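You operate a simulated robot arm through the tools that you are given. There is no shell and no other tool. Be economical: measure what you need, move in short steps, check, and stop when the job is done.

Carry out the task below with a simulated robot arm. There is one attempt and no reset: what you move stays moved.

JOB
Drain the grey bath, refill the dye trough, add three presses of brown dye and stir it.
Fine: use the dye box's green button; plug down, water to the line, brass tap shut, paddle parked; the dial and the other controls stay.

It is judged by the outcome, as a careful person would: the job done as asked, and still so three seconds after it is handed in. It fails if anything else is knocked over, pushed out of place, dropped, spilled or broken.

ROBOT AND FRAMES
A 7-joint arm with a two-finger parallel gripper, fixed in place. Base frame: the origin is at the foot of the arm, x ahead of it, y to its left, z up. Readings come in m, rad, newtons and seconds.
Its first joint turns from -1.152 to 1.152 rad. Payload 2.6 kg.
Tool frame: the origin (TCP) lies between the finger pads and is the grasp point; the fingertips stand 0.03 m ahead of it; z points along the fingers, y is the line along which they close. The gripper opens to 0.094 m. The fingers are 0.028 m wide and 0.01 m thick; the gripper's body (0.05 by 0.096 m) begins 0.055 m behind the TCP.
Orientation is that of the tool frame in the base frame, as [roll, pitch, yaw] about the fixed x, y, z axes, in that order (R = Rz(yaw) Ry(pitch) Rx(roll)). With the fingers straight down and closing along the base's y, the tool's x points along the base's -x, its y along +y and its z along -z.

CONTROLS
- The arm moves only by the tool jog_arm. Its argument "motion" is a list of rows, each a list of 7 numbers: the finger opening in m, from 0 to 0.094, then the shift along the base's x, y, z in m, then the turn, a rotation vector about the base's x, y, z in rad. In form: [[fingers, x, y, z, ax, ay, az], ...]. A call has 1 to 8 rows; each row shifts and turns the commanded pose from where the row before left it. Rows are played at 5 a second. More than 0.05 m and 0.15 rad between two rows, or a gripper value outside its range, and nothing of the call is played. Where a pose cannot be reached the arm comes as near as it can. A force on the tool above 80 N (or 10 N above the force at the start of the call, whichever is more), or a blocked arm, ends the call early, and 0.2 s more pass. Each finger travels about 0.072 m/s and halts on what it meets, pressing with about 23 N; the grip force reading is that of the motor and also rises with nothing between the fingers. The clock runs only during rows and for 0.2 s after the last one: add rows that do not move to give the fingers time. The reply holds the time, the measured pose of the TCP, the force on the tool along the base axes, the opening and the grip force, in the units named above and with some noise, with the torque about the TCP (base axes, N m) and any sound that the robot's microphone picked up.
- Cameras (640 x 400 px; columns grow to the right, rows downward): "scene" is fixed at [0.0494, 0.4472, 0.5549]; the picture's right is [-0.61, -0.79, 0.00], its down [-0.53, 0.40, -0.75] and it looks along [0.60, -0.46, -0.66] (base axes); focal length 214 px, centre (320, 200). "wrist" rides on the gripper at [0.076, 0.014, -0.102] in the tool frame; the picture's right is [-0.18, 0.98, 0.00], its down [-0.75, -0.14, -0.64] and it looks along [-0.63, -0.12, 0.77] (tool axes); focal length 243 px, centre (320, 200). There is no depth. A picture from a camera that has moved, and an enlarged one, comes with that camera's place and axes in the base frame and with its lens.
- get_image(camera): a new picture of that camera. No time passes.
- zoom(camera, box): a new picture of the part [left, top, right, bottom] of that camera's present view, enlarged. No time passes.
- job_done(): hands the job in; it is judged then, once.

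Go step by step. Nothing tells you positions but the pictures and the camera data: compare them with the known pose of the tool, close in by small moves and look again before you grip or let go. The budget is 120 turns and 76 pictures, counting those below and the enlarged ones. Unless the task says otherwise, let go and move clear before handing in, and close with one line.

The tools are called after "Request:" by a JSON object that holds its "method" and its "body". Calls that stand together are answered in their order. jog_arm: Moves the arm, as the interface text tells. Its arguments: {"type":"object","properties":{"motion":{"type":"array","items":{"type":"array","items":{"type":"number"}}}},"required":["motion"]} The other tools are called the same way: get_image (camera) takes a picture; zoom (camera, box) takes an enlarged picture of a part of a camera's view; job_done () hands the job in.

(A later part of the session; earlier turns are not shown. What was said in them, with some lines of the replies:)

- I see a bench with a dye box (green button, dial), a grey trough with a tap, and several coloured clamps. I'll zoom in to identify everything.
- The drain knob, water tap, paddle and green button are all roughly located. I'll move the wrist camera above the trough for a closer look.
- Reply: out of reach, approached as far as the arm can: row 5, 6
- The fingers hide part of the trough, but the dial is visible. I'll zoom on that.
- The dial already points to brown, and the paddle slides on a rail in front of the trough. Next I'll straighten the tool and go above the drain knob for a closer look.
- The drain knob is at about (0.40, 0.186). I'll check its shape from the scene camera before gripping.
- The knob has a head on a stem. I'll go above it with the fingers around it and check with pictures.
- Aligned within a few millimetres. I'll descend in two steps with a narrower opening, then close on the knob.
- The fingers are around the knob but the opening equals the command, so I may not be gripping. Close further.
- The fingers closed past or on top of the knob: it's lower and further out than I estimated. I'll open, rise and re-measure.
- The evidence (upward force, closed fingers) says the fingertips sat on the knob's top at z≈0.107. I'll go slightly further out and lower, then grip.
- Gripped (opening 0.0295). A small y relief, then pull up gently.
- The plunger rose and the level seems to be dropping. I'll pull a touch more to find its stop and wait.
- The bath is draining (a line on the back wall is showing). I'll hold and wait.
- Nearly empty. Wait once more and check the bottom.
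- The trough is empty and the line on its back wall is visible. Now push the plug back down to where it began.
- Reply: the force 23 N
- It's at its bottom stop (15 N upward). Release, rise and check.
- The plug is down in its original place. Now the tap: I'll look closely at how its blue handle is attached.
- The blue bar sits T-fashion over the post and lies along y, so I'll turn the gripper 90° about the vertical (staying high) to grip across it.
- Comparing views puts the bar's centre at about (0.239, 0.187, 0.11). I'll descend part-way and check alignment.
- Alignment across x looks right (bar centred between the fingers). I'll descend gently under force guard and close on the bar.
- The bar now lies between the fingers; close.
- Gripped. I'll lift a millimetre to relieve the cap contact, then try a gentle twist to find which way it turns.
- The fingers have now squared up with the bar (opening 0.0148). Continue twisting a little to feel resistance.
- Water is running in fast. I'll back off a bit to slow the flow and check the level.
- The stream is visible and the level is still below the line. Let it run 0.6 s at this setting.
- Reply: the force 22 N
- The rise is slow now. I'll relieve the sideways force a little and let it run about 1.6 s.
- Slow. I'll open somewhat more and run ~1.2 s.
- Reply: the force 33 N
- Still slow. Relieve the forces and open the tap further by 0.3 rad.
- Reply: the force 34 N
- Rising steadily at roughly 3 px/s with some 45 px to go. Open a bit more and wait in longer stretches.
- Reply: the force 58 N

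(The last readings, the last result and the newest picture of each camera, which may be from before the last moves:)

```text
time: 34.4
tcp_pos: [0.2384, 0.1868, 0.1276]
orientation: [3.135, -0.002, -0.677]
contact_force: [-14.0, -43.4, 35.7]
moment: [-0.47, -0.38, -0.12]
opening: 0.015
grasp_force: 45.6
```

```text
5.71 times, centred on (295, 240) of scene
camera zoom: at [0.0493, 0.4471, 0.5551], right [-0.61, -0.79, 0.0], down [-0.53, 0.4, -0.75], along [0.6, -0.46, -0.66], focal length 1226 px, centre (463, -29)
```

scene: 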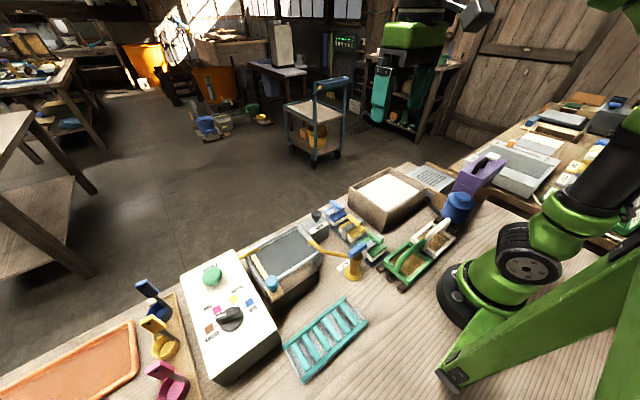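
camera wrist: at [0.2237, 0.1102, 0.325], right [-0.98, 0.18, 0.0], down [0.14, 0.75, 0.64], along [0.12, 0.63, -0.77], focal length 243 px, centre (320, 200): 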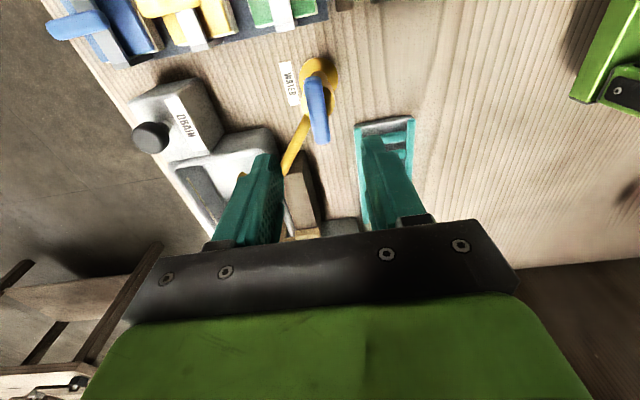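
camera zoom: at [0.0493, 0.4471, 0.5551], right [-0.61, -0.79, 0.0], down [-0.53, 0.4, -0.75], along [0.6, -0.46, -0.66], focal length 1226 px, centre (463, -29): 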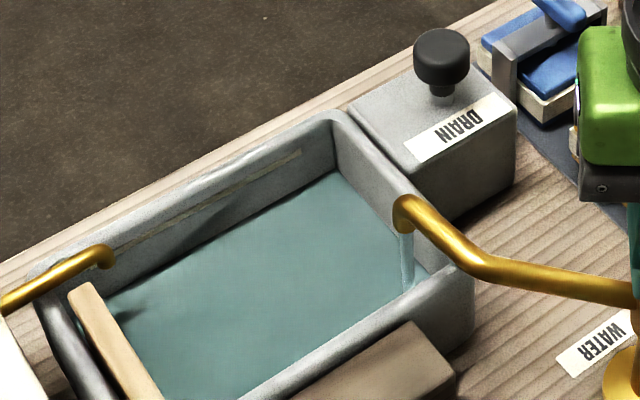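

Good rate. Relieve the side force and wait about 3.6 s more.

Request:
{"method": "jog_arm", "body": {"motion": [[0.005, -0.0005, -0.002, 0.001, 0, 0, 0], [0.005, 0, 0, 0, 0, 0, 0], [0.005, 0, 0, 0, 0, 0, 0], [0.005, 0, 0, 0, 0, 0, 0], [0.005, 0, 0, 0, 0, 0, 0], [0.005, 0, 0, 0, 0, 0, 0], [0.005, 0, 0, 0, 0, 0, 0], [0.005, 0, 0, 0, 0, 0, 0]]}}

Request:
{"method": "zoom", "body": {"camera": "scene", "box": [250, 205, 340, 275]}}

```text
time: 36.2
tcp_pos: [0.238, 0.1867, 0.1279]
orientation: [-3.141, 0.003, -0.673]
contact_force: [7.6, -1.1, -33.1]
moment: [0.08, -0.05, -0.01]
opening: 0.0148
grasp_force: 44.5
```

```text
5.71 times, centred on (295, 240) of scene
camera zoom: at [0.0495, 0.4472, 0.5549], right [-0.61, -0.79, 0.0], down [-0.53, 0.4, -0.75], along [0.6, -0.46, -0.66], focal length 1226 px, centre (463, -29)
```

zoom: 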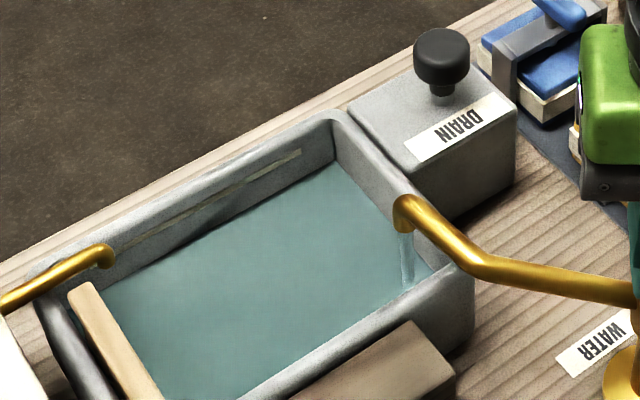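

About 26 px to go. Another 1.8 s, then check.

Request:
{"method": "jog_arm", "body": {"motion": [[0.005, 0, 0, -0.0005, 0, 0, 0], [0.005, 0, 0, 0, 0, 0, 0], [0.005, 0, 0, 0, 0, 0, 0], [0.005, 0, 0, 0, 0, 0, 0], [0.005, 0, 0, 0, 0, 0, 0], [0.005, 0, 0, 0, 0, 0, 0], [0.005, 0, 0, 0, 0, 0, 0]]}}

Request:
{"method": "zoom", "body": {"camera": "scene", "box": [250, 205, 340, 275]}}

```text
time: 37.8
tcp_pos: [0.2376, 0.1857, 0.129]
orientation: [-3.141, -0.001, -0.674]
contact_force: [-6.2, -10.0, 12.3]
moment: [0.57, 1.07, -0.05]
opening: 0.0145
grasp_force: 45.1
```

```text
5.71 times, centred on (295, 240) of scene
camera zoom: at [0.0494, 0.4471, 0.555], right [-0.61, -0.79, 0.0], down [-0.53, 0.4, -0.75], along [0.6, -0.46, -0.66], focal length 1226 px, centre (463, -29)
```

zoom: 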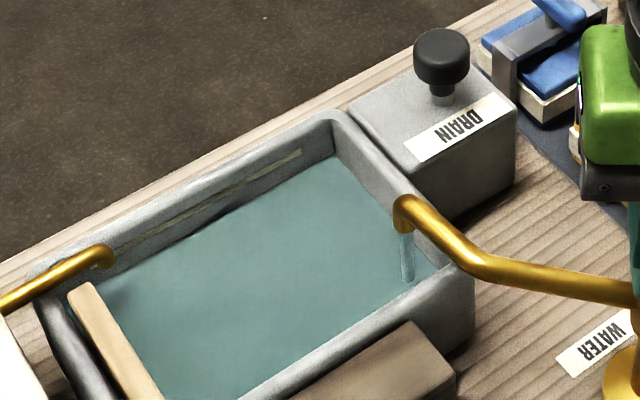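

About 15 px left. Another ~1.6 s and then a tighter look.

Request:
{"method": "jog_arm", "body": {"motion": [[0.005, 0, 0, 0, 0, 0, 0], [0.005, 0, 0, 0, 0, 0, 0], [0.005, 0, 0, 0, 0, 0, 0], [0.005, 0, 0, 0, 0, 0, 0], [0.005, 0, 0, 0, 0, 0, 0], [0.005, 0, 0, 0, 0, 0, 0], [0.005, 0, 0, 0, 0, 0, 0]]}}

Request:
{"method": "zoom", "body": {"camera": "scene", "box": [260, 220, 310, 255]}}

```text
time: 39.4
tcp_pos: [0.2373, 0.186, 0.1279]
orientation: [-3.14, 0.0, -0.672]
contact_force: [-14.3, -8.6, 28.7]
moment: [-0.41, -0.08, -0.02]
opening: 0.0148
grasp_force: 45.0
```

```text
11.43 times, centred on (285, 238) of scene
camera zoom: at [0.0493, 0.4471, 0.555], right [-0.61, -0.79, 0.0], down [-0.53, 0.4, -0.75], along [0.6, -0.46, -0.66], focal length 2451 px, centre (720, -229)
```

zoom: 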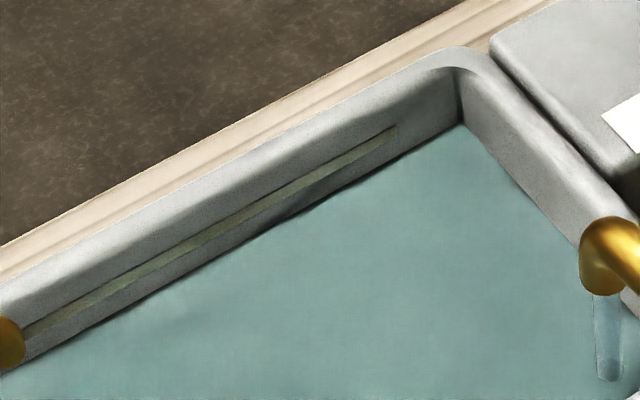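

Roughly 20 px (in this zoom) to the middle of the line at about 7 px/s. Another 1.6 s.

Request:
{"method": "jog_arm", "body": {"motion": [[0.005, 0, 0, 0, 0, 0, 0], [0.005, 0, 0, 0, 0, 0, 0], [0.005, 0, 0, 0, 0, 0, 0], [0.005, 0, 0, 0, 0, 0, 0], [0.005, 0, 0, 0, 0, 0, 0], [0.005, 0, 0, 0, 0, 0, 0], [0.005, 0, 0, 0, 0, 0, 0]]}}

Request:
{"method": "zoom", "body": {"camera": "scene", "box": [260, 220, 310, 255]}}

```text
time: 41.0
tcp_pos: [0.2392, 0.186, 0.1282]
orientation: [3.141, -0.001, -0.673]
contact_force: [-12.5, -6.3, 32.7]
moment: [-0.08, 0.27, -0.04]
opening: 0.015
grasp_force: 44.7
```

```text
11.43 times, centred on (285, 238) of scene
camera zoom: at [0.0493, 0.4471, 0.555], right [-0.61, -0.79, 0.0], down [-0.53, 0.4, -0.75], along [0.6, -0.46, -0.66], focal length 2451 px, centre (720, -229)
```

zoom: 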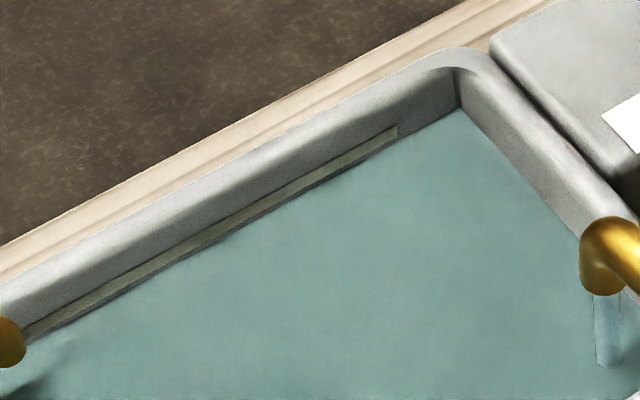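

The water is just under the line now. Close the tap over six rows; remaining inflow should bring it onto the line.

Request:
{"method": "jog_arm", "body": {"motion": [[0.005, -0.0005, 0, 0.0005, 0, 0, -0.13], [0.005, 0, 0, 0, 0, 0, -0.13], [0.005, 0, 0, 0, 0, 0, -0.13], [0.005, 0, 0, 0, 0, 0, -0.13], [0.005, 0, 0, 0, 0, 0, -0.13], [0.005, 0, 0, 0, 0, 0, -0.1]]}}

Request:
{"method": "zoom", "body": {"camera": "scene", "box": [260, 220, 310, 255]}}

```text
time: 42.4
tcp_pos: [0.2405, 0.188, 0.129]
orientation: [-3.139, 0.002, -1.425]
contact_force: [13.0, 31.3, -14.9]
moment: [0.42, 0.73, 0.04]
opening: 0.0151
grasp_force: 45.1
```

```text
11.43 times, centred on (285, 238) of scene
camera zoom: at [0.0495, 0.4472, 0.5549], right [-0.61, -0.79, 0.0], down [-0.53, 0.4, -0.75], along [0.6, -0.46, -0.66], focal length 2451 px, centre (720, -229)
```

zoom: 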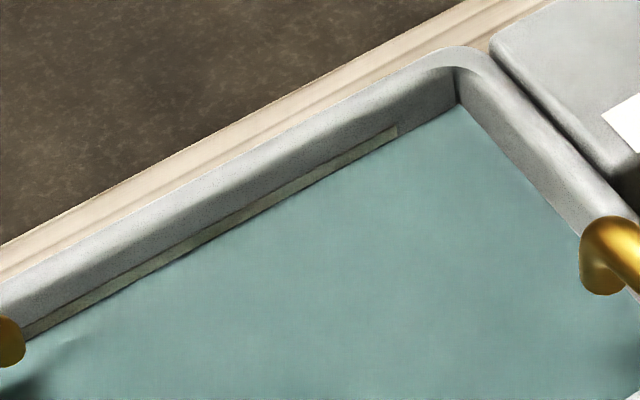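

The stream has stopped and the water touches the line's lower edge. I'll add a brief trickle to bring it to mid-line, then close again.

Request:
{"method": "jog_arm", "body": {"motion": [[0.005, -0.0005, 0.0015, -0.0005, 0, 0, 0.14], [0.005, 0, 0, 0, 0, 0, 0.02], [0.005, 0, 0, 0, 0, 0, 0], [0.005, 0, 0, 0, 0, 0, 0], [0.005, 0, 0, 0, 0, 0, -0.08], [0.005, 0, 0, 0, 0, 0, -0.08], [0.005, 0, 0, 0, 0, 0, 0]]}}

Request:
{"method": "zoom", "body": {"camera": "scene", "box": [260, 220, 310, 255]}}

```text
time: 44.0
tcp_pos: [0.2385, 0.186, 0.1277]
orientation: [-3.137, 0.003, -1.423]
contact_force: [15.8, 4.6, 14.5]
moment: [-1.12, -0.01, 0.06]
opening: 0.0149
grasp_force: 45.3
```

```text
11.43 times, centred on (285, 238) of scene
camera zoom: at [0.0494, 0.4471, 0.555], right [-0.61, -0.79, 0.0], down [-0.53, 0.4, -0.75], along [0.6, -0.46, -0.66], focal length 2451 px, centre (720, -229)
```

zoom: 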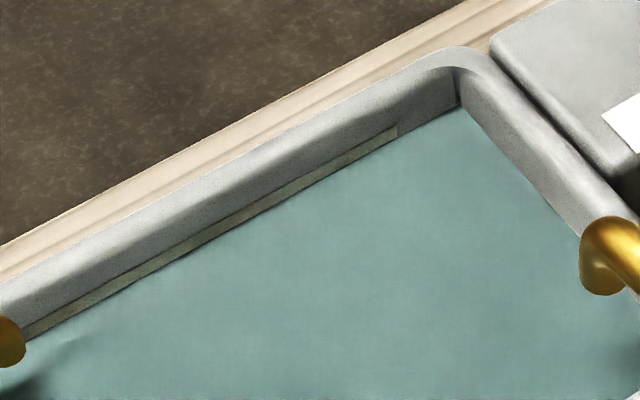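

Little change. One more short trickle with a slightly larger opening.

Request:
{"method": "jog_arm", "body": {"motion": [[0.005, 0.0005, 0.0005, 0.0005, 0, 0, 0.14], [0.005, 0, 0, 0, 0, 0, 0.14], [0.005, 0, 0, 0, 0, 0, 0], [0.005, 0, 0, 0, 0, 0, 0], [0.005, 0, 0, 0, 0, 0, -0.14], [0.005, 0, 0, 0, 0, 0, -0.14], [0.005, 0, 0, 0, 0, 0, 0]]}}

Request:
{"method": "zoom", "body": {"camera": "scene", "box": [260, 220, 310, 255]}}

```text
time: 45.6
tcp_pos: [0.2399, 0.1872, 0.1278]
orientation: [-3.14, -0.003, -1.421]
contact_force: [26.2, -8.1, -5.6]
moment: [-0.2, -0.24, 0.04]
opening: 0.0146
grasp_force: 44.4
```

```text
11.43 times, centred on (285, 238) of scene
camera zoom: at [0.0495, 0.4472, 0.5549], right [-0.61, -0.79, 0.0], down [-0.53, 0.4, -0.75], along [0.6, -0.46, -0.66], focal length 2451 px, centre (720, -229)
```

zoom: 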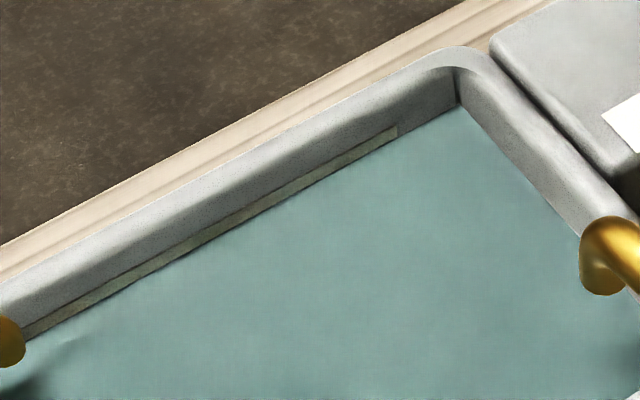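

Level is on the line's lower edge. One last slightly larger nudge, then shut.

Request:
{"method": "jog_arm", "body": {"motion": [[0.005, -0.001, 0, 0, 0, 0, 0.14], [0.005, 0, 0, 0, 0, 0, 0.14], [0.005, 0, 0, 0, 0, 0, 0.14], [0.005, 0, 0, 0, 0, 0, 0], [0.005, 0, 0, 0, 0, 0, -0.14], [0.005, 0, 0, 0, 0, 0, -0.14], [0.005, 0, 0, 0, 0, 0, -0.14], [0.005, 0, 0, 0, 0, 0, -0.03]]}}

Request:
{"method": "zoom", "body": {"camera": "scene", "box": [260, 220, 310, 255]}}

```text
time: 47.4
tcp_pos: [0.2393, 0.1882, 0.1285]
orientation: [-3.133, -0.003, -1.449]
contact_force: [42.1, -5.7, -25.9]
moment: [-0.94, 0.19, 0.11]
opening: 0.0149
grasp_force: 44.9
```

```text
11.43 times, centred on (285, 238) of scene
camera zoom: at [0.0495, 0.4472, 0.5549], right [-0.61, -0.79, 0.0], down [-0.53, 0.4, -0.75], along [0.59, -0.46, -0.66], focal length 2451 px, centre (720, -229)
```

zoom: 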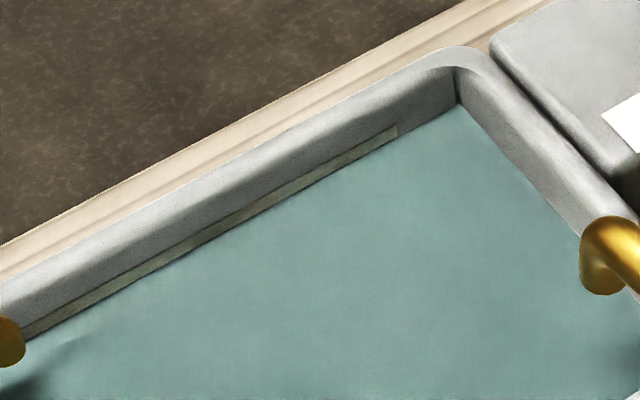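

The level sits at the line. I'll release the handle, rise and check the bar's angle and stream.

Request:
{"method": "jog_arm", "body": {"motion": [[0.05, 0, 0, 0, 0, 0, 0], [0.05, 0, 0, 0, 0, 0, 0], [0.05, 0, 0, 0.03, 0, 0, 0], [0.05, 0, -0.02, 0.04, 0, 0, 0], [0.05, 0, -0.02, 0.03, 0, 0, 0], [0.05, 0, 0, 0, 0, 0, 0]]}}

Request:
{"method": "zoom", "body": {"camera": "scene", "box": [280, 205, 400, 285]}}

Request:
{"method": "zoom", "body": {"camera": "scene", "box": [260, 220, 310, 255]}}

```text
time: 48.8
tcp_pos: [0.2372, 0.1493, 0.2283]
orientation: [-3.14, 0.001, -1.452]
contact_force: [-0.9, 1.3, -1.0]
moment: [0.0, 0.02, 0.03]
opening: 0.0498
grasp_force: 0.1
```

```text
5.00 times, centred on (340, 245) of scene
camera zoom: at [0.0494, 0.4472, 0.5549], right [-0.61, -0.79, 0.0], down [-0.53, 0.4, -0.75], along [0.6, -0.46, -0.66], focal length 1072 px, centre (220, -25)
```

zoom: 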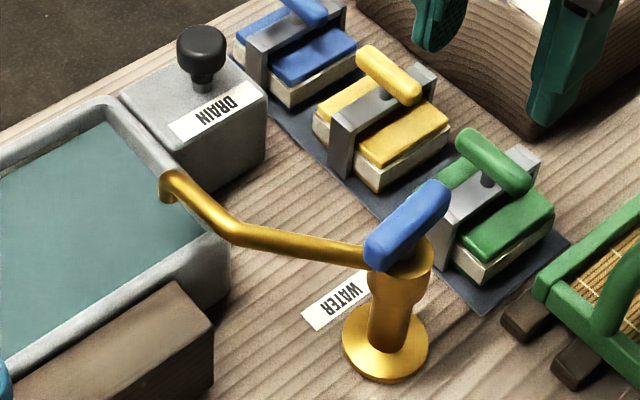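

```text
11.43 times, centred on (285, 238) of scene
camera zoom: at [0.0494, 0.4472, 0.5549], right [-0.61, -0.79, 0.0], down [-0.53, 0.4, -0.75], along [0.6, -0.46, -0.66], focal length 2451 px, centre (720, -229)
```

zoom: 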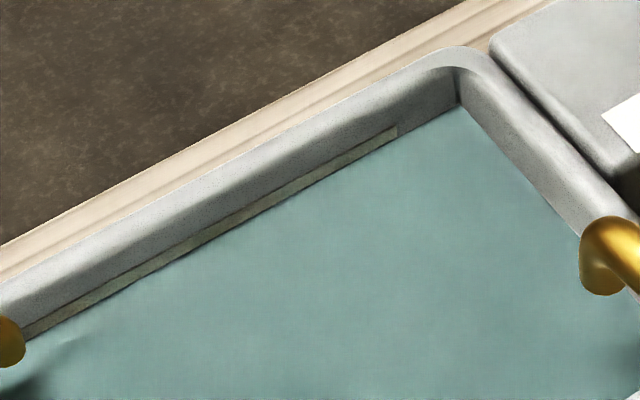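

No stream. The bar may be slightly off its original angle, so I'll verify with the wrist camera.

Request:
{"method": "zoom", "body": {"camera": "wrist", "box": [240, 60, 440, 190]}}

Request:
{"method": "zoom", "body": {"camera": "scene", "box": [330, 230, 390, 290]}}

```text
3.08 times, centred on (340, 125) of wrist
camera zoom: at [0.2316, 0.0729, 0.3319], right [-1.0, 0.07, 0.0], down [0.05, 0.76, 0.64], along [0.04, 0.64, -0.77], focal length 746 px, centre (258, 431)
```

zoom: 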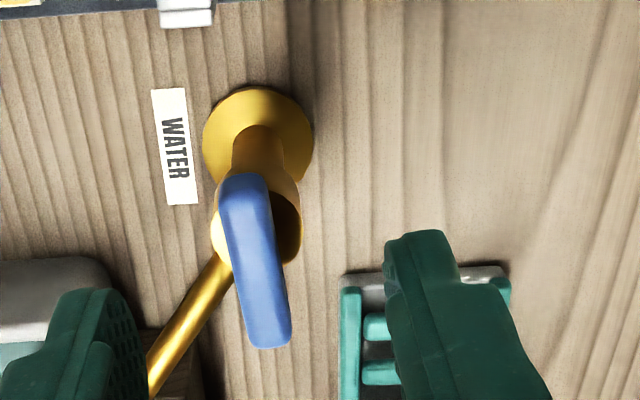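

```text
6.67 times, centred on (360, 260) of scene
camera zoom: at [0.0494, 0.4472, 0.5549], right [-0.61, -0.79, 0.0], down [-0.53, 0.4, -0.75], along [0.6, -0.46, -0.66], focal length 1430 px, centre (53, -200)
```

zoom: 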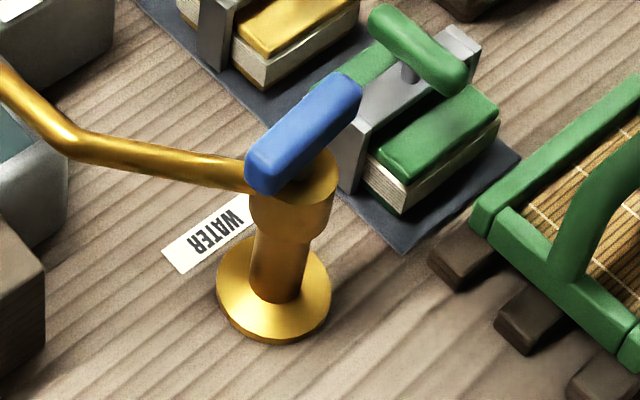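

The bar is about 0.1 rad short of its original shut angle. I'll regrip and turn it the rest of the way.

Request:
{"method": "jog_arm", "body": {"motion": [[0.05, 0.001, 0.02, -0.03, 0, 0, 0], [0.05, 0.001, 0.018, -0.04, 0, 0, 0], [0.05, 0, 0, -0.029, 0, 0, 0], [0.005, 0, 0, 0, 0, 0, 0], [0.005, 0, 0, 0, 0, 0, 0], [0.005, 0, 0, 0, 0, 0, 0], [0.005, 0, 0, 0, 0, 0, 0]]}}

Request:
{"method": "jog_arm", "body": {"motion": [[0.005, 0, 0, 0, 0, 0, -0.08], [0.005, 0, 0, 0, 0, 0, -0.07], [0.005, 0, 0, 0, 0, 0, -0.03], [0.005, 0, 0, 0, 0, 0, 0]]}}

```text
time: 50.4
tcp_pos: [0.2391, 0.1847, 0.1301]
orientation: [-3.138, 0.002, -1.451]
contact_force: [22.8, 10.7, -19.3]
moment: [0.15, 0.16, 0.0]
opening: 0.0147
grasp_force: 45.2
```

```text
time: 51.4
tcp_pos: [0.2394, 0.1847, 0.1295]
orientation: [-3.138, 0.0, -1.633]
contact_force: [15.6, -6.1, 18.1]
moment: [-1.05, 0.12, 1.39]
opening: 0.0166
grasp_force: 45.0
```

Torque of 1.4 N·m now: the tap is against its shut stop. Release and rise.

Request:
{"method": "jog_arm", "body": {"motion": [[0.005, 0, 0, 0, 0, 0, 0.05], [0.05, 0, 0, 0, 0, 0, 0], [0.05, 0, 0, 0, 0, 0, 0], [0.05, 0, 0, 0.03, 0, 0, 0], [0.05, 0, 0, 0.04, 0, 0, 0], [0.05, 0, 0, 0.04, 0, 0, 0], [0.05, 0, 0, 0, 0, 0, 0]]}}

Request:
{"method": "zoom", "body": {"camera": "scene", "box": [330, 230, 390, 290]}}

```text
time: 53.0
tcp_pos: [0.2398, 0.1843, 0.2397]
orientation: [-3.141, 0.0, -1.583]
contact_force: [0.7, 0.1, 0.5]
moment: [-0.02, 0.03, 0.04]
opening: 0.0498
grasp_force: 0.1
```

```text
6.67 times, centred on (360, 260) of scene
camera zoom: at [0.0494, 0.4472, 0.5549], right [-0.61, -0.79, 0.0], down [-0.53, 0.4, -0.75], along [0.6, -0.46, -0.66], focal length 1430 px, centre (53, -200)
```

zoom: 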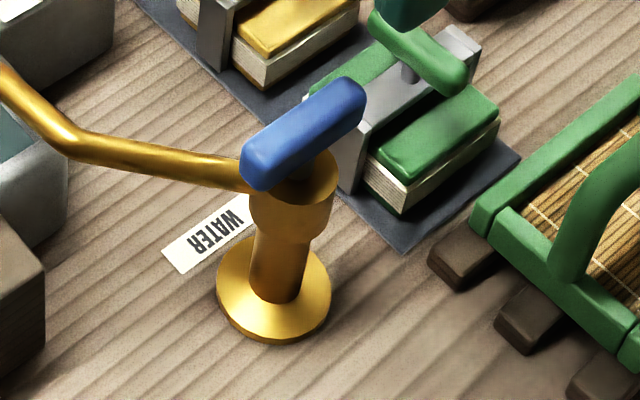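

The tap is back exactly at its shut position. Next I'll close the fingers and move high over to the green button near (0.383, 0.488).

Request:
{"method": "jog_arm", "body": {"motion": [[0.02, 0.014, 0.034, 0.005, 0, 0, -0.0825], [0.0, 0.014, 0.034, 0, 0, 0, -0.0825], [0.0, 0.014, 0.034, 0, 0, 0, -0.0825], [0.0, 0.014, 0.034, 0, 0, 0, -0.0825], [0.0, 0.014, 0.034, 0, 0, 0, -0.0825], [0.0, 0.014, 0.034, 0, 0, 0, -0.0825], [0.0, 0.014, 0.034, 0, 0, 0, -0.0825], [0.0, 0, 0, 0, 0, 0, -0.0825]]}}

Request:
{"method": "jog_arm", "body": {"motion": [[0.0, 0.0, 0.0, 0, 0.094, -0.075, 0], [0.0, 0.01, 0.014, 0, 0.094, -0.075, 0], [0.0, 0.014, 0.022, 0, 0.086, -0.068, 0], [0.0, 0.014, 0.022, -0.02, 0, 0, 0], [0.0, 0, 0, -0.01, 0, 0, 0], [0.0, 0, 0, 0, 0, 0, 0]]}}

Request:
{"method": "get_image", "body": {"camera": "wrist"}}

Request:
{"method": "zoom", "body": {"camera": "scene", "box": [160, 210, 340, 330]}}

```text
time: 54.8
tcp_pos: [0.3368, 0.4237, 0.2443]
orientation: [-3.141, -0.001, -2.245]
contact_force: [-0.2, 1.1, 0.0]
moment: [0.01, -0.01, 0.02]
opening: 0.0
grasp_force: 23.3
```

```text
time: 56.2
tcp_pos: [0.3764, 0.4813, 0.2135]
orientation: [-3.142, 0.351, -2.243]
contact_force: [0.5, 0.0, 0.7]
moment: [0.0, -0.01, 0.01]
opening: 0.0001
grasp_force: 23.2
```

```text
21 pictures are left
camera wrist: at [0.2976, 0.4079, 0.2846], right [-0.66, 0.75, 0.06], down [0.41, 0.29, 0.86], along [0.63, 0.6, -0.5], focal length 243 px, centre (320, 200)
```

wrist: 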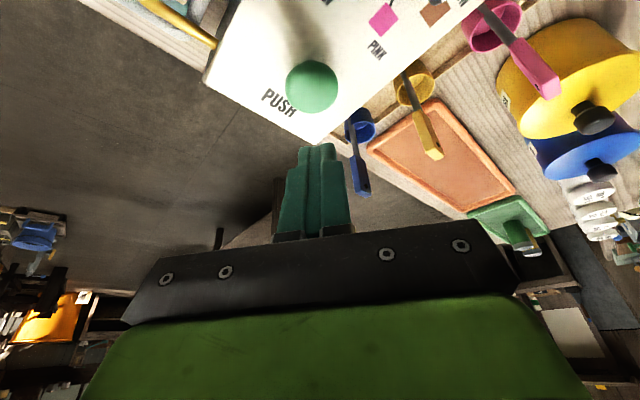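

```text
3.33 times, centred on (250, 270) of scene
camera zoom: at [0.0494, 0.4472, 0.5549], right [-0.61, -0.79, 0.0], down [-0.53, 0.4, -0.75], along [0.6, -0.46, -0.66], focal length 715 px, centre (553, -33)
```

zoom: 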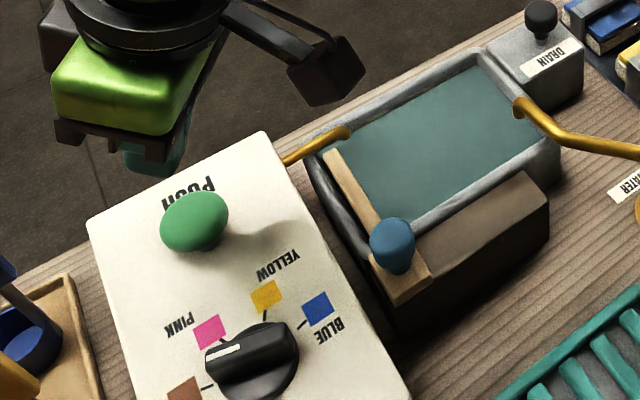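

The fingertip is right above the button. Descend gently until contact, listening for a click.

Request:
{"method": "jog_arm", "body": {"motion": [[0.0, 0, 0, -0.025, 0, 0, 0], [0.0, 0, 0, -0.02, 0, 0, 0], [0.0, 0, 0, -0.006, 0, 0, 0], [0.0, 0, 0, -0.004, 0, 0, 0], [0.0, 0, 0, -0.004, 0, 0, 0], [0.0, 0, 0, -0.003, 0, 0, 0]]}}

```text
time: 57.6
tcp_pos: [0.3757, 0.4837, 0.1511]
orientation: [-3.142, 0.353, -2.244]
contact_force: [0.8, 0.5, 0.5]
moment: [-0.03, 0.0, -0.02]
opening: 0.0003
grasp_force: 23.0
```

No contact yet (tip at about z = 0.123). Continue in 3 mm steps.

Request:
{"method": "jog_arm", "body": {"motion": [[0.0, 0, 0, -0.003, 0, 0, 0], [0.0, 0, 0, -0.003, 0, 0, 0], [0.0, 0, 0, -0.003, 0, 0, 0]]}}

Request:
{"method": "zoom", "body": {"camera": "scene", "box": [180, 230, 260, 290]}}

```text
time: 58.4
tcp_pos: [0.3746, 0.482, 0.1438]
orientation: [3.141, 0.353, -2.241]
contact_force: [1.2, 2.5, 4.6]
moment: [0.04, -0.02, 0.01]
opening: 0.0
grasp_force: 22.6
heard: click
```

```text
6.67 times, centred on (220, 260) of scene
camera zoom: at [0.0494, 0.4471, 0.555], right [-0.61, -0.79, 0.0], down [-0.53, 0.4, -0.75], along [0.6, -0.46, -0.66], focal length 1430 px, centre (987, -200)
```

zoom: 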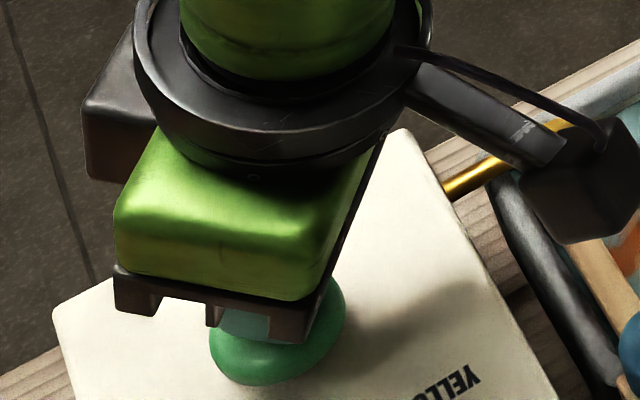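

A click: first press done, dye colour showing in the trough. Lift off and pause for the button to return.

Request:
{"method": "jog_arm", "body": {"motion": [[0.0, 0, 0, 0.008, 0, 0, 0], [0.0, 0, 0, 0.008, 0, 0, 0], [0.0, 0, 0, 0, 0, 0, 0], [0.0, 0, 0, 0, 0, 0, 0], [0.0, 0, 0, 0, 0, 0, 0], [0.0, 0, 0, 0, 0, 0, 0]]}}

Request:
{"method": "zoom", "body": {"camera": "scene", "box": [180, 210, 340, 310]}}

```text
time: 59.8
tcp_pos: [0.3771, 0.4819, 0.1606]
orientation: [3.14, 0.351, -2.242]
contact_force: [0.6, 0.1, 0.9]
moment: [0.01, 0.0, 0.02]
opening: 0.0001
grasp_force: 23.3
```

```text
4.00 times, centred on (260, 260) of scene
camera zoom: at [0.0494, 0.4472, 0.5549], right [-0.61, -0.79, 0.0], down [-0.53, 0.4, -0.75], along [0.6, -0.46, -0.66], focal length 858 px, centre (560, -40)
```

zoom: 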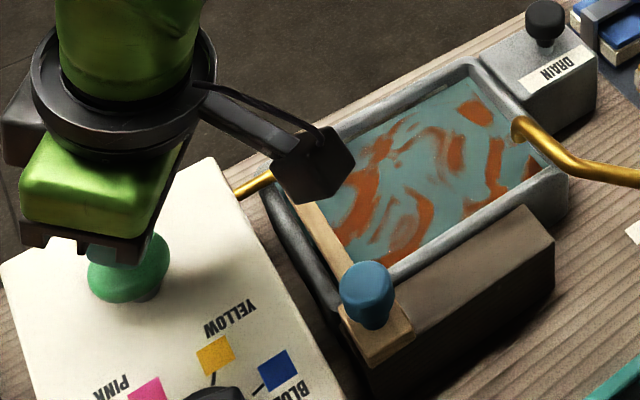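

One dose of dye is in the water. Second press.

Request:
{"method": "jog_arm", "body": {"motion": [[0.0, 0, 0, -0.008, 0, 0, 0], [0.0, 0, 0, -0.005, 0, 0, 0], [0.0, 0, 0, -0.004, 0, 0, 0], [0.0, 0, 0, 0, 0, 0, 0]]}}

Request:
{"method": "jog_arm", "body": {"motion": [[0.0, 0, 0, 0.008, 0, 0, 0], [0.0, 0, 0, 0.009, 0, 0, 0], [0.0, 0, 0, 0, 0, 0, 0], [0.0, 0, 0, 0, 0, 0, 0], [0.0, 0, 0, 0, 0, 0, 0], [0.0, 0, 0, 0, 0, 0, 0]]}}

```text
time: 60.8
tcp_pos: [0.3756, 0.4805, 0.1418]
orientation: [-3.141, 0.353, -2.242]
contact_force: [0.3, 1.2, 4.8]
moment: [0.07, -0.05, 0.02]
opening: 0.0001
grasp_force: 23.2
heard: click
```

```text
time: 62.2
tcp_pos: [0.3747, 0.4822, 0.161]
orientation: [3.141, 0.351, -2.242]
contact_force: [0.6, -0.3, 0.4]
moment: [0.0, -0.04, 0.0]
opening: 0.0002
grasp_force: 23.0
```

Second click. Now the third press, then rise well clear.

Request:
{"method": "jog_arm", "body": {"motion": [[0.0, 0, 0, -0.008, 0, 0, 0], [0.0, 0, 0, -0.005, 0, 0, 0], [0.0, 0, 0, -0.004, 0, 0, 0], [0.0, 0, 0, 0, 0, 0, 0]]}}

Request:
{"method": "jog_arm", "body": {"motion": [[0.0, 0, 0, 0.02, 0, 0, 0], [0.0, 0, 0, 0.04, 0, 0, 0], [0.0, 0, 0, 0.03, 0, 0, 0], [0.0, 0, 0, 0, 0, 0, 0]]}}

```text
time: 63.2
tcp_pos: [0.3763, 0.483, 0.1424]
orientation: [-3.139, 0.351, -2.243]
contact_force: [-2.7, 0.9, 5.0]
moment: [0.04, 0.03, 0.02]
opening: 0.0
grasp_force: 22.9
heard: click
```

```text
time: 64.2
tcp_pos: [0.378, 0.4814, 0.2323]
orientation: [-3.141, 0.352, -2.242]
contact_force: [0.2, 0.3, -0.9]
moment: [-0.01, 0.02, 0.01]
opening: 0.0004
grasp_force: 23.3
```

Three clicks in all. Now to the paddle knob at about (0.291, 0.385): I'll straighten up and turn so the fingers close along x (keeping clear of the dye box).

Request:
{"method": "jog_arm", "body": {"motion": [[0.0, -0.01, -0.012, 0, -0.094, 0.075, 0], [0.0, -0.01, -0.012, 0, -0.094, 0.075, 0], [0.02, -0.01, -0.012, 0, -0.086, 0.068, 0], [0.05, -0.012, -0.012, 0, 0, 0, 0.135], [0.05, -0.012, -0.012, 0, 0, 0, 0.135], [0.05, -0.012, -0.012, 0, 0, 0, 0.135], [0.05, -0.012, -0.012, 0, 0, 0, 0.135], [0.05, -0.009, -0.012, -0.02, 0, 0, 0.131]]}}

Request:
{"method": "get_image", "body": {"camera": "wrist"}}

```text
time: 66.0
tcp_pos: [0.2887, 0.3853, 0.2131]
orientation: [3.14, 0.002, -1.568]
contact_force: [-0.5, 0.5, -0.1]
moment: [-0.01, 0.04, -0.04]
opening: 0.0497
grasp_force: 0.0
```

```text
17 pictures are left
camera wrist: at [0.2733, 0.3105, 0.3157], right [-0.98, 0.18, 0.0], down [0.14, 0.75, 0.64], along [0.12, 0.63, -0.77], focal length 243 px, centre (320, 200)
```

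wrist: 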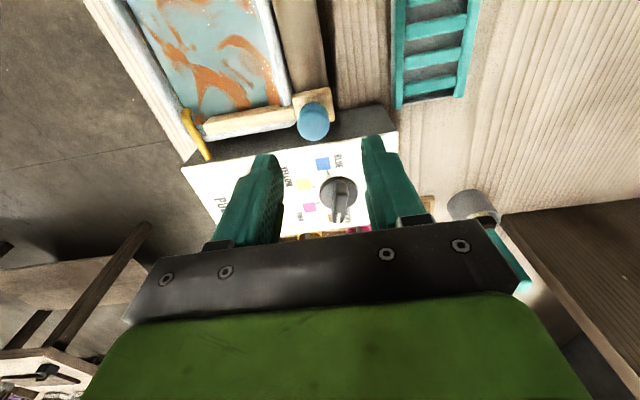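

Knob at about (0.294, 0.387). Descend in guarded steps.

Request:
{"method": "jog_arm", "body": {"motion": [[0.05, 0.005, 0.002, -0.02, 0, 0, 0], [0.05, 0, 0, -0.03, 0, 0, 0], [0.05, 0, 0, -0.015, 0, 0, 0], [0.05, 0, 0, -0.008, 0, 0, 0], [0.05, 0, 0, 0, 0, 0, 0]]}}

Request:
{"method": "zoom", "body": {"camera": "wrist", "box": [220, 60, 420, 190]}}

Request:
{"method": "zoom", "body": {"camera": "scene", "box": [220, 220, 340, 310]}}

```text
time: 67.2
tcp_pos: [0.2936, 0.388, 0.1378]
orientation: [3.141, 0.001, -1.573]
contact_force: [0.8, -0.3, 0.1]
moment: [-0.01, 0.01, 0.01]
opening: 0.05
grasp_force: 0.0
```

```text
3.08 times, centred on (320, 125) of wrist
camera zoom: at [0.279, 0.3135, 0.2414], right [-0.98, 0.19, 0.0], down [0.14, 0.75, 0.64], along [0.12, 0.63, -0.77], focal length 746 px, centre (320, 431)
```

zoom: 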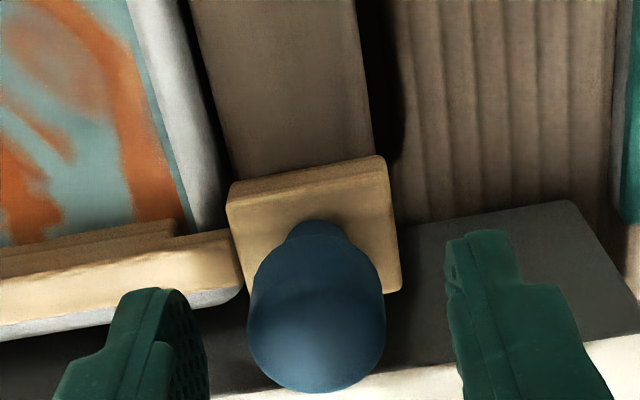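

```text
4.44 times, centred on (280, 265) of scene
camera zoom: at [0.0494, 0.4472, 0.5549], right [-0.61, -0.79, 0.0], down [-0.53, 0.4, -0.75], along [0.6, -0.46, -0.66], focal length 953 px, centre (498, -89)
```

zoom: 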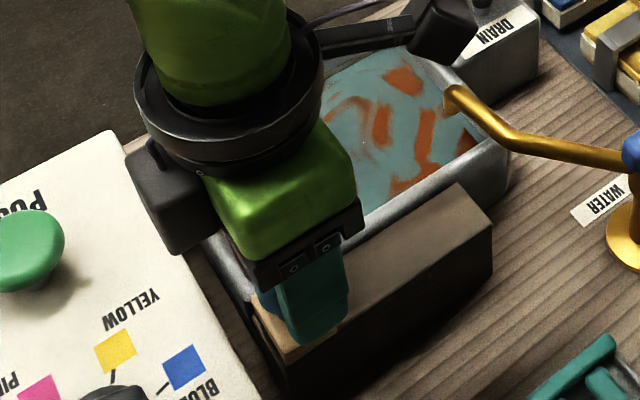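

Well centred. Lower slightly and close on the knob.

Request:
{"method": "jog_arm", "body": {"motion": [[0.05, 0, 0, -0.004, 0, 0, 0], [0.03, 0, 0, 0, 0, 0, 0], [0.01, 0, 0, 0, 0, 0, 0], [0.01, 0, 0, 0, 0, 0, 0], [0.01, 0, 0, 0, 0, 0, 0]]}}

```text
time: 68.4
tcp_pos: [0.2946, 0.3886, 0.1341]
orientation: [-3.138, 0.001, -1.574]
contact_force: [12.9, 0.6, -4.5]
moment: [0.48, -0.41, -0.06]
opening: 0.027
grasp_force: 45.2
```

Gripped (0.027). Try a small slide along −y to feel that the paddle moves freely.

Request:
{"method": "jog_arm", "body": {"motion": [[0.01, 0, -0.01, 0, 0, 0, 0], [0.01, 0, -0.015, 0, 0, 0, 0], [0.01, 0, 0, 0, 0, 0, 0]]}}

Request:
{"method": "zoom", "body": {"camera": "scene", "box": [220, 220, 340, 310]}}

```text
time: 69.2
tcp_pos: [0.2954, 0.3611, 0.1332]
orientation: [-3.141, -0.001, -1.573]
contact_force: [15.3, -1.0, -7.9]
moment: [-0.37, -0.46, -0.08]
opening: 0.0271
grasp_force: 45.1
```

```text
4.44 times, centred on (280, 265) of scene
camera zoom: at [0.0495, 0.4472, 0.5549], right [-0.61, -0.79, 0.0], down [-0.53, 0.4, -0.75], along [0.6, -0.46, -0.66], focal length 953 px, centre (498, -89)
```

zoom: 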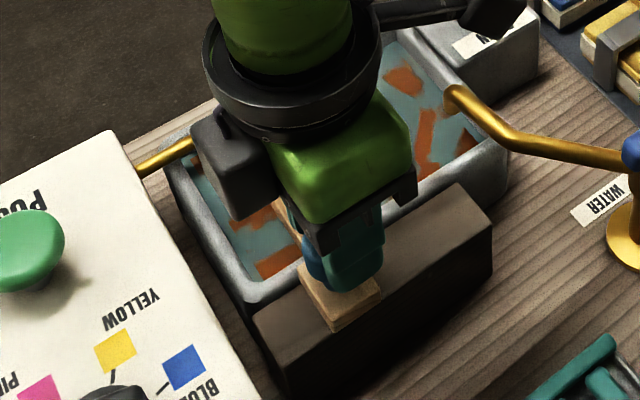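

It slides freely. Now stir with several strokes between y ≈ 0.285 and 0.385, staying clear of the spout.

Request:
{"method": "jog_arm", "body": {"motion": [[0.01, 0, -0.025, 0, 0, 0, 0], [0.01, 0, -0.025, 0, 0, 0, 0], [0.01, 0, -0.02, 0, 0, 0, 0], [0.01, 0, 0.025, 0, 0, 0, 0], [0.01, 0, 0.025, 0, 0, 0, 0], [0.01, 0, 0.025, 0, 0, 0, 0], [0.01, 0, 0.015, 0, 0, 0, 0], [0.01, 0, 0, 0, 0, 0, 0]]}}

Request:
{"method": "jog_arm", "body": {"motion": [[0.01, 0, -0.025, 0, 0, 0, 0], [0.01, 0, -0.025, 0, 0, 0, 0], [0.01, 0, -0.025, 0, 0, 0, 0], [0.01, 0, -0.015, 0, 0, 0, 0], [0.01, 0, 0.025, 0, 0, 0, 0], [0.01, 0, 0.025, 0, 0, 0, 0], [0.01, 0, 0.025, 0, 0, 0, 0], [0.01, 0, 0.015, 0, 0, 0, 0]]}}

Request:
{"method": "zoom", "body": {"camera": "scene", "box": [220, 210, 340, 310]}}

```text
time: 71.0
tcp_pos: [0.2943, 0.3843, 0.1359]
orientation: [-3.135, 0.001, -1.574]
contact_force: [24.3, -0.1, -13.5]
moment: [0.18, -0.62, -0.14]
opening: 0.0264
grasp_force: 44.9
```

```text
time: 72.8
tcp_pos: [0.2941, 0.384, 0.1364]
orientation: [-3.138, 0.005, -1.569]
contact_force: [2.2, -0.9, 29.0]
moment: [0.55, -0.28, 0.05]
opening: 0.0268
grasp_force: 45.0
```

```text
4.00 times, centred on (280, 260) of scene
camera zoom: at [0.0493, 0.447, 0.5551], right [-0.61, -0.79, 0.0], down [-0.53, 0.4, -0.75], along [0.6, -0.46, -0.66], focal length 858 px, centre (480, -40)
```

zoom: 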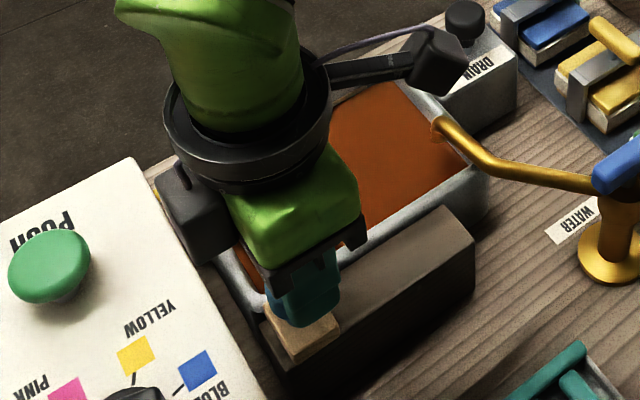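

The bath is now an even brown. Two more strokes for good measure, then park the paddle at its starting place (y ≈ 0.3885).

Request:
{"method": "jog_arm", "body": {"motion": [[0.01, 0, -0.025, 0.0005, 0, 0, 0], [0.01, 0, -0.025, 0, 0, 0, 0], [0.01, 0, -0.025, 0, 0, 0, 0], [0.01, 0, -0.015, 0, 0, 0, 0], [0.01, 0, 0.025, 0, 0, 0, 0], [0.01, 0, 0.025, 0, 0, 0, 0], [0.01, 0, 0.025, 0, 0, 0, 0], [0.01, 0, 0.015, 0, 0, 0, 0]]}}

Request:
{"method": "jog_arm", "body": {"motion": [[0.01, 0, 0.003, 0, 0, 0, 0], [0.01, 0, 0.003, 0, 0, 0, 0], [0.01, 0, 0, 0, 0, 0, 0]]}}

```text
time: 74.6
tcp_pos: [0.2955, 0.3829, 0.1363]
orientation: [-3.139, 0.002, -1.572]
contact_force: [14.7, -0.9, 7.3]
moment: [-0.13, -0.58, 0.02]
opening: 0.0269
grasp_force: 44.5
```

```text
time: 75.4
tcp_pos: [0.2945, 0.3885, 0.1354]
orientation: [-3.139, -0.003, -1.576]
contact_force: [12.0, -21.0, 15.2]
moment: [0.02, -0.29, -0.04]
opening: 0.0269
grasp_force: 45.3
```

The paddle is against its end stop (−21 N in y), i.e. parked. Release, rise clear and move away for a final look.

Request:
{"method": "jog_arm", "body": {"motion": [[0.05, 0, 0, 0, 0, 0, 0], [0.05, 0, 0, 0, 0, 0, 0], [0.05, 0, 0, 0.03, 0, 0, 0], [0.05, 0, 0, 0.04, 0, 0, 0], [0.05, -0.02, -0.04, 0.03, 0, 0, 0], [0.05, 0, -0.045, 0.03, 0, 0, 0], [0.05, 0, -0.045, 0.02, 0, 0, 0], [0.05, 0, -0.045, 0, 0, 0, 0]]}}

Request:
{"method": "jog_arm", "body": {"motion": [[0.05, 0, -0.045, 0, 0, 0, 0], [0.05, 0, -0.045, 0, 0, 0, 0], [0.05, 0, -0.045, 0, 0, 0, 0], [0.05, 0, 0, 0, 0, 0, 0]]}}

Request:
{"method": "zoom", "body": {"camera": "scene", "box": [170, 190, 390, 340]}}

Request:
{"method": "zoom", "body": {"camera": "scene", "box": [250, 210, 330, 270]}}

```text
refused: row 5 steps farther than a row can; nothing moved
```

```text
time: 76.4
tcp_pos: [0.2919, 0.2562, 0.1383]
orientation: [3.141, -0.001, -1.57]
contact_force: [-0.2, 0.1, -0.2]
moment: [0.02, 0.02, 0.01]
opening: 0.0499
grasp_force: 0.0
```

```text
2.67 times, centred on (280, 265) of scene
camera zoom: at [0.0494, 0.4471, 0.5549], right [-0.61, -0.79, 0.0], down [-0.53, 0.4, -0.75], along [0.6, -0.46, -0.66], focal length 572 px, centre (427, 27)
```

zoom: 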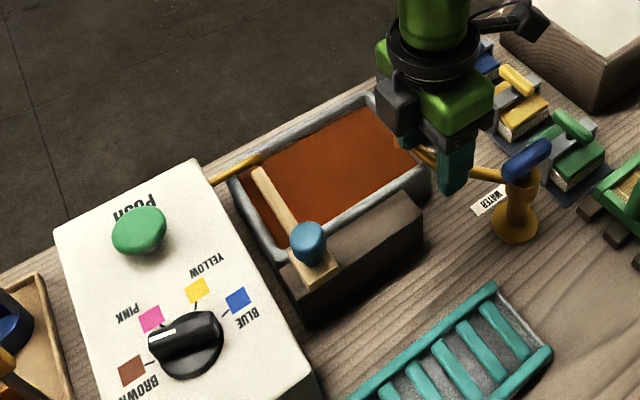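

```text
6.67 times, centred on (290, 240) of scene
camera zoom: at [0.0494, 0.4471, 0.5549], right [-0.61, -0.79, 0.0], down [-0.53, 0.4, -0.75], along [0.6, -0.46, -0.66], focal length 1430 px, centre (520, -67)
```

zoom: 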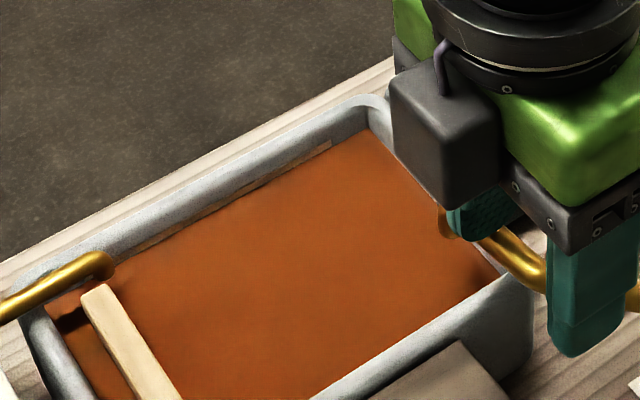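

My mistake: the first call was refused and the second one dragged the paddle about 1 cm off its parking place before the fingers opened. The arm is touching nothing now; I'll rise straight up, return above the knob, and re-park it.

Request:
{"method": "jog_arm", "body": {"motion": [[0.05, 0, 0, 0.04, 0, 0, 0], [0.05, 0, 0, 0.04, 0, 0, 0], [0.05, 0.001, 0.04, 0, 0, 0, 0], [0.05, 0.001, 0.04, 0, 0, 0, 0], [0.05, 0, 0.04, 0, 0, 0, 0], [0.05, 0, 0, -0.015, 0, 0, 0], [0.05, 0, 0, 0, 0, 0, 0]]}}

Request:
{"method": "zoom", "body": {"camera": "wrist", "box": [220, 60, 420, 190]}}

```text
time: 78.0
tcp_pos: [0.2913, 0.3762, 0.199]
orientation: [3.141, 0.0, -1.575]
contact_force: [-0.6, -0.3, 0.1]
moment: [0.02, -0.01, -0.02]
opening: 0.0501
grasp_force: 0.1
```

```text
3.08 times, centred on (320, 125) of wrist
camera zoom: at [0.2772, 0.3011, 0.3024], right [-0.98, 0.19, 0.0], down [0.14, 0.75, 0.64], along [0.12, 0.63, -0.77], focal length 746 px, centre (320, 431)
```

zoom: 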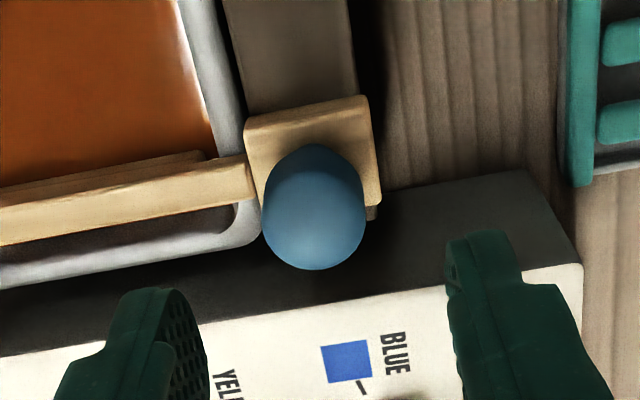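

The knob is at y ≈ 0.381, so some 7–10 mm from its parking stop. Descend, grip and slide to the stop.

Request:
{"method": "jog_arm", "body": {"motion": [[0.05, 0.003, 0.004, -0.03, 0, 0, 0], [0.05, 0, 0, -0.025, 0, 0, 0], [0.05, 0, 0, -0.009, 0, 0, 0], [0.03, 0, 0, 0, 0, 0, 0], [0.01, 0, 0, 0, 0, 0, 0], [0.01, 0, 0, 0, 0, 0, 0], [0.01, 0, 0, 0, 0, 0, 0]]}}

Request:
{"method": "jog_arm", "body": {"motion": [[0.01, 0, 0.004, 0, 0, 0, 0], [0.01, 0, 0.003, 0, 0, 0, 0], [0.01, 0, 0.002, 0, 0, 0, 0], [0.01, 0, 0, 0, 0, 0, 0]]}}

```text
time: 79.6
tcp_pos: [0.2946, 0.3796, 0.135]
orientation: [3.136, 0.001, -1.57]
contact_force: [-18.8, 1.0, -1.3]
moment: [0.19, 0.45, 0.06]
opening: 0.027
grasp_force: 45.0
```

```text
time: 80.6
tcp_pos: [0.2948, 0.3872, 0.1353]
orientation: [3.134, 0.001, -1.574]
contact_force: [-24.3, -0.5, -7.9]
moment: [-0.09, 0.72, 0.26]
opening: 0.0271
grasp_force: 45.3
```

Not at the stop yet; continue by millimetres.

Request:
{"method": "jog_arm", "body": {"motion": [[0.01, 0, 0.002, 0, 0, 0, 0], [0.01, 0, 0.002, 0, 0, 0, 0], [0.01, 0, 0, 0, 0, 0, 0]]}}

```text
time: 81.4
tcp_pos: [0.2948, 0.3895, 0.1356]
orientation: [3.129, -0.008, -1.581]
contact_force: [-29.8, -22.2, 2.9]
moment: [0.22, 0.92, 0.15]
opening: 0.027
grasp_force: 45.1
```

At the stop again (−22 N in y). Now release only.

Request:
{"method": "jog_arm", "body": {"motion": [[0.01, 0, -0.001, 0, 0, 0, 0], [0.05, 0, 0, 0, 0, 0, 0], [0.05, 0, 0, 0, 0, 0, 0], [0.05, 0, 0, 0, 0, 0, 0]]}}

```text
time: 82.4
tcp_pos: [0.2992, 0.3903, 0.1359]
orientation: [-3.14, -0.001, -1.574]
contact_force: [0.8, 0.3, -0.5]
moment: [-0.01, 0.04, 0.02]
opening: 0.0501
grasp_force: 0.0
```

Released with no contact. Rise straight up and then move aside.

Request:
{"method": "jog_arm", "body": {"motion": [[0.05, 0, 0, 0.03, 0, 0, 0], [0.05, 0, 0, 0.04, 0, 0, 0], [0.05, 0, 0, 0.04, 0, 0, 0], [0.05, 0, -0.04, 0.02, 0, 0, 0], [0.05, 0, -0.045, 0, 0, 0, 0], [0.05, 0, -0.045, 0, 0, 0, 0], [0.05, -0.01, -0.045, 0, 0, 0, 0], [0.05, -0.01, -0.045, 0, 0, 0, 0]]}}

Request:
{"method": "zoom", "body": {"camera": "scene", "box": [170, 190, 390, 390]}}

Request:
{"method": "get_image", "body": {"camera": "scene"}}

Request:
{"method": "zoom", "body": {"camera": "scene", "box": [260, 220, 310, 255]}}

```text
time: 84.2
tcp_pos: [0.2805, 0.1664, 0.2683]
orientation: [-3.141, -0.002, -1.57]
contact_force: [-0.6, -0.6, -0.5]
moment: [0.0, 0.01, 0.01]
opening: 0.05
grasp_force: 0.1
```

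```text
2.00 times, centred on (280, 290) of scene
camera zoom: at [0.0494, 0.4472, 0.5549], right [-0.61, -0.79, 0.0], down [-0.53, 0.4, -0.75], along [0.6, -0.46, -0.66], focal length 429 px, centre (400, 20)
```

zoom: 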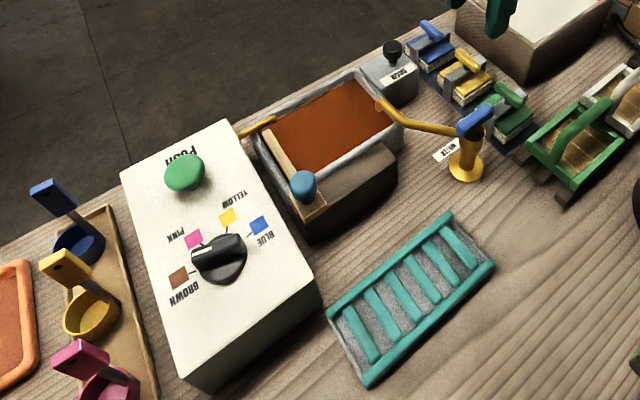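

```text
8 pictures are left
```

scene: 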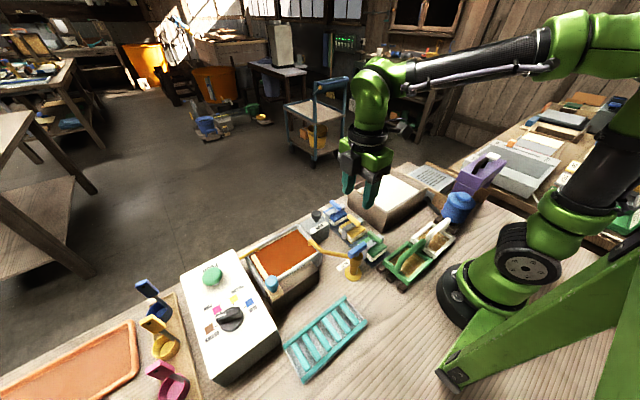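

```text
11.43 times, centred on (285, 238) of scene
camera zoom: at [0.0494, 0.4472, 0.5549], right [-0.61, -0.79, 0.0], down [-0.53, 0.4, -0.75], along [0.6, -0.46, -0.66], focal length 2451 px, centre (720, -229)
```

zoom: 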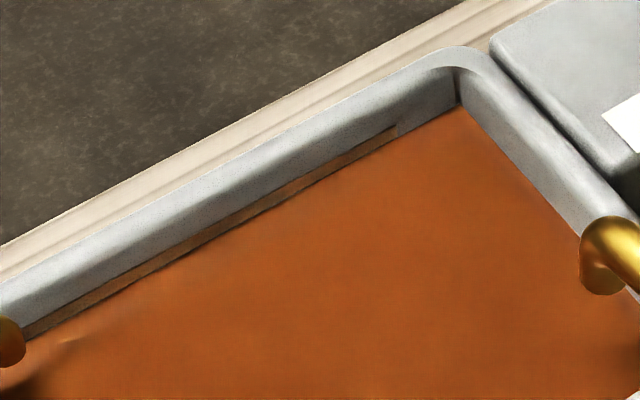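

Everything checks out in the last pictures. The bath is an even brown with the level touching the lower edge of the line, the plug is down, and the tap is shut with no stream. The paddle is back at its start position, the dial is still on brown, and the arm is clear, so I'm handing in.

Request:
{"method": "job_done", "body": {}}

```text
The job is handed in.
```

The job is handed in: the grey bath was drained, the trough refilled to the lower edge of the line, three presses of brown dye added and stirred, the plug is down, the tap shut and the paddle parked (re-parked after I dragged it about 1 cm while letting go).
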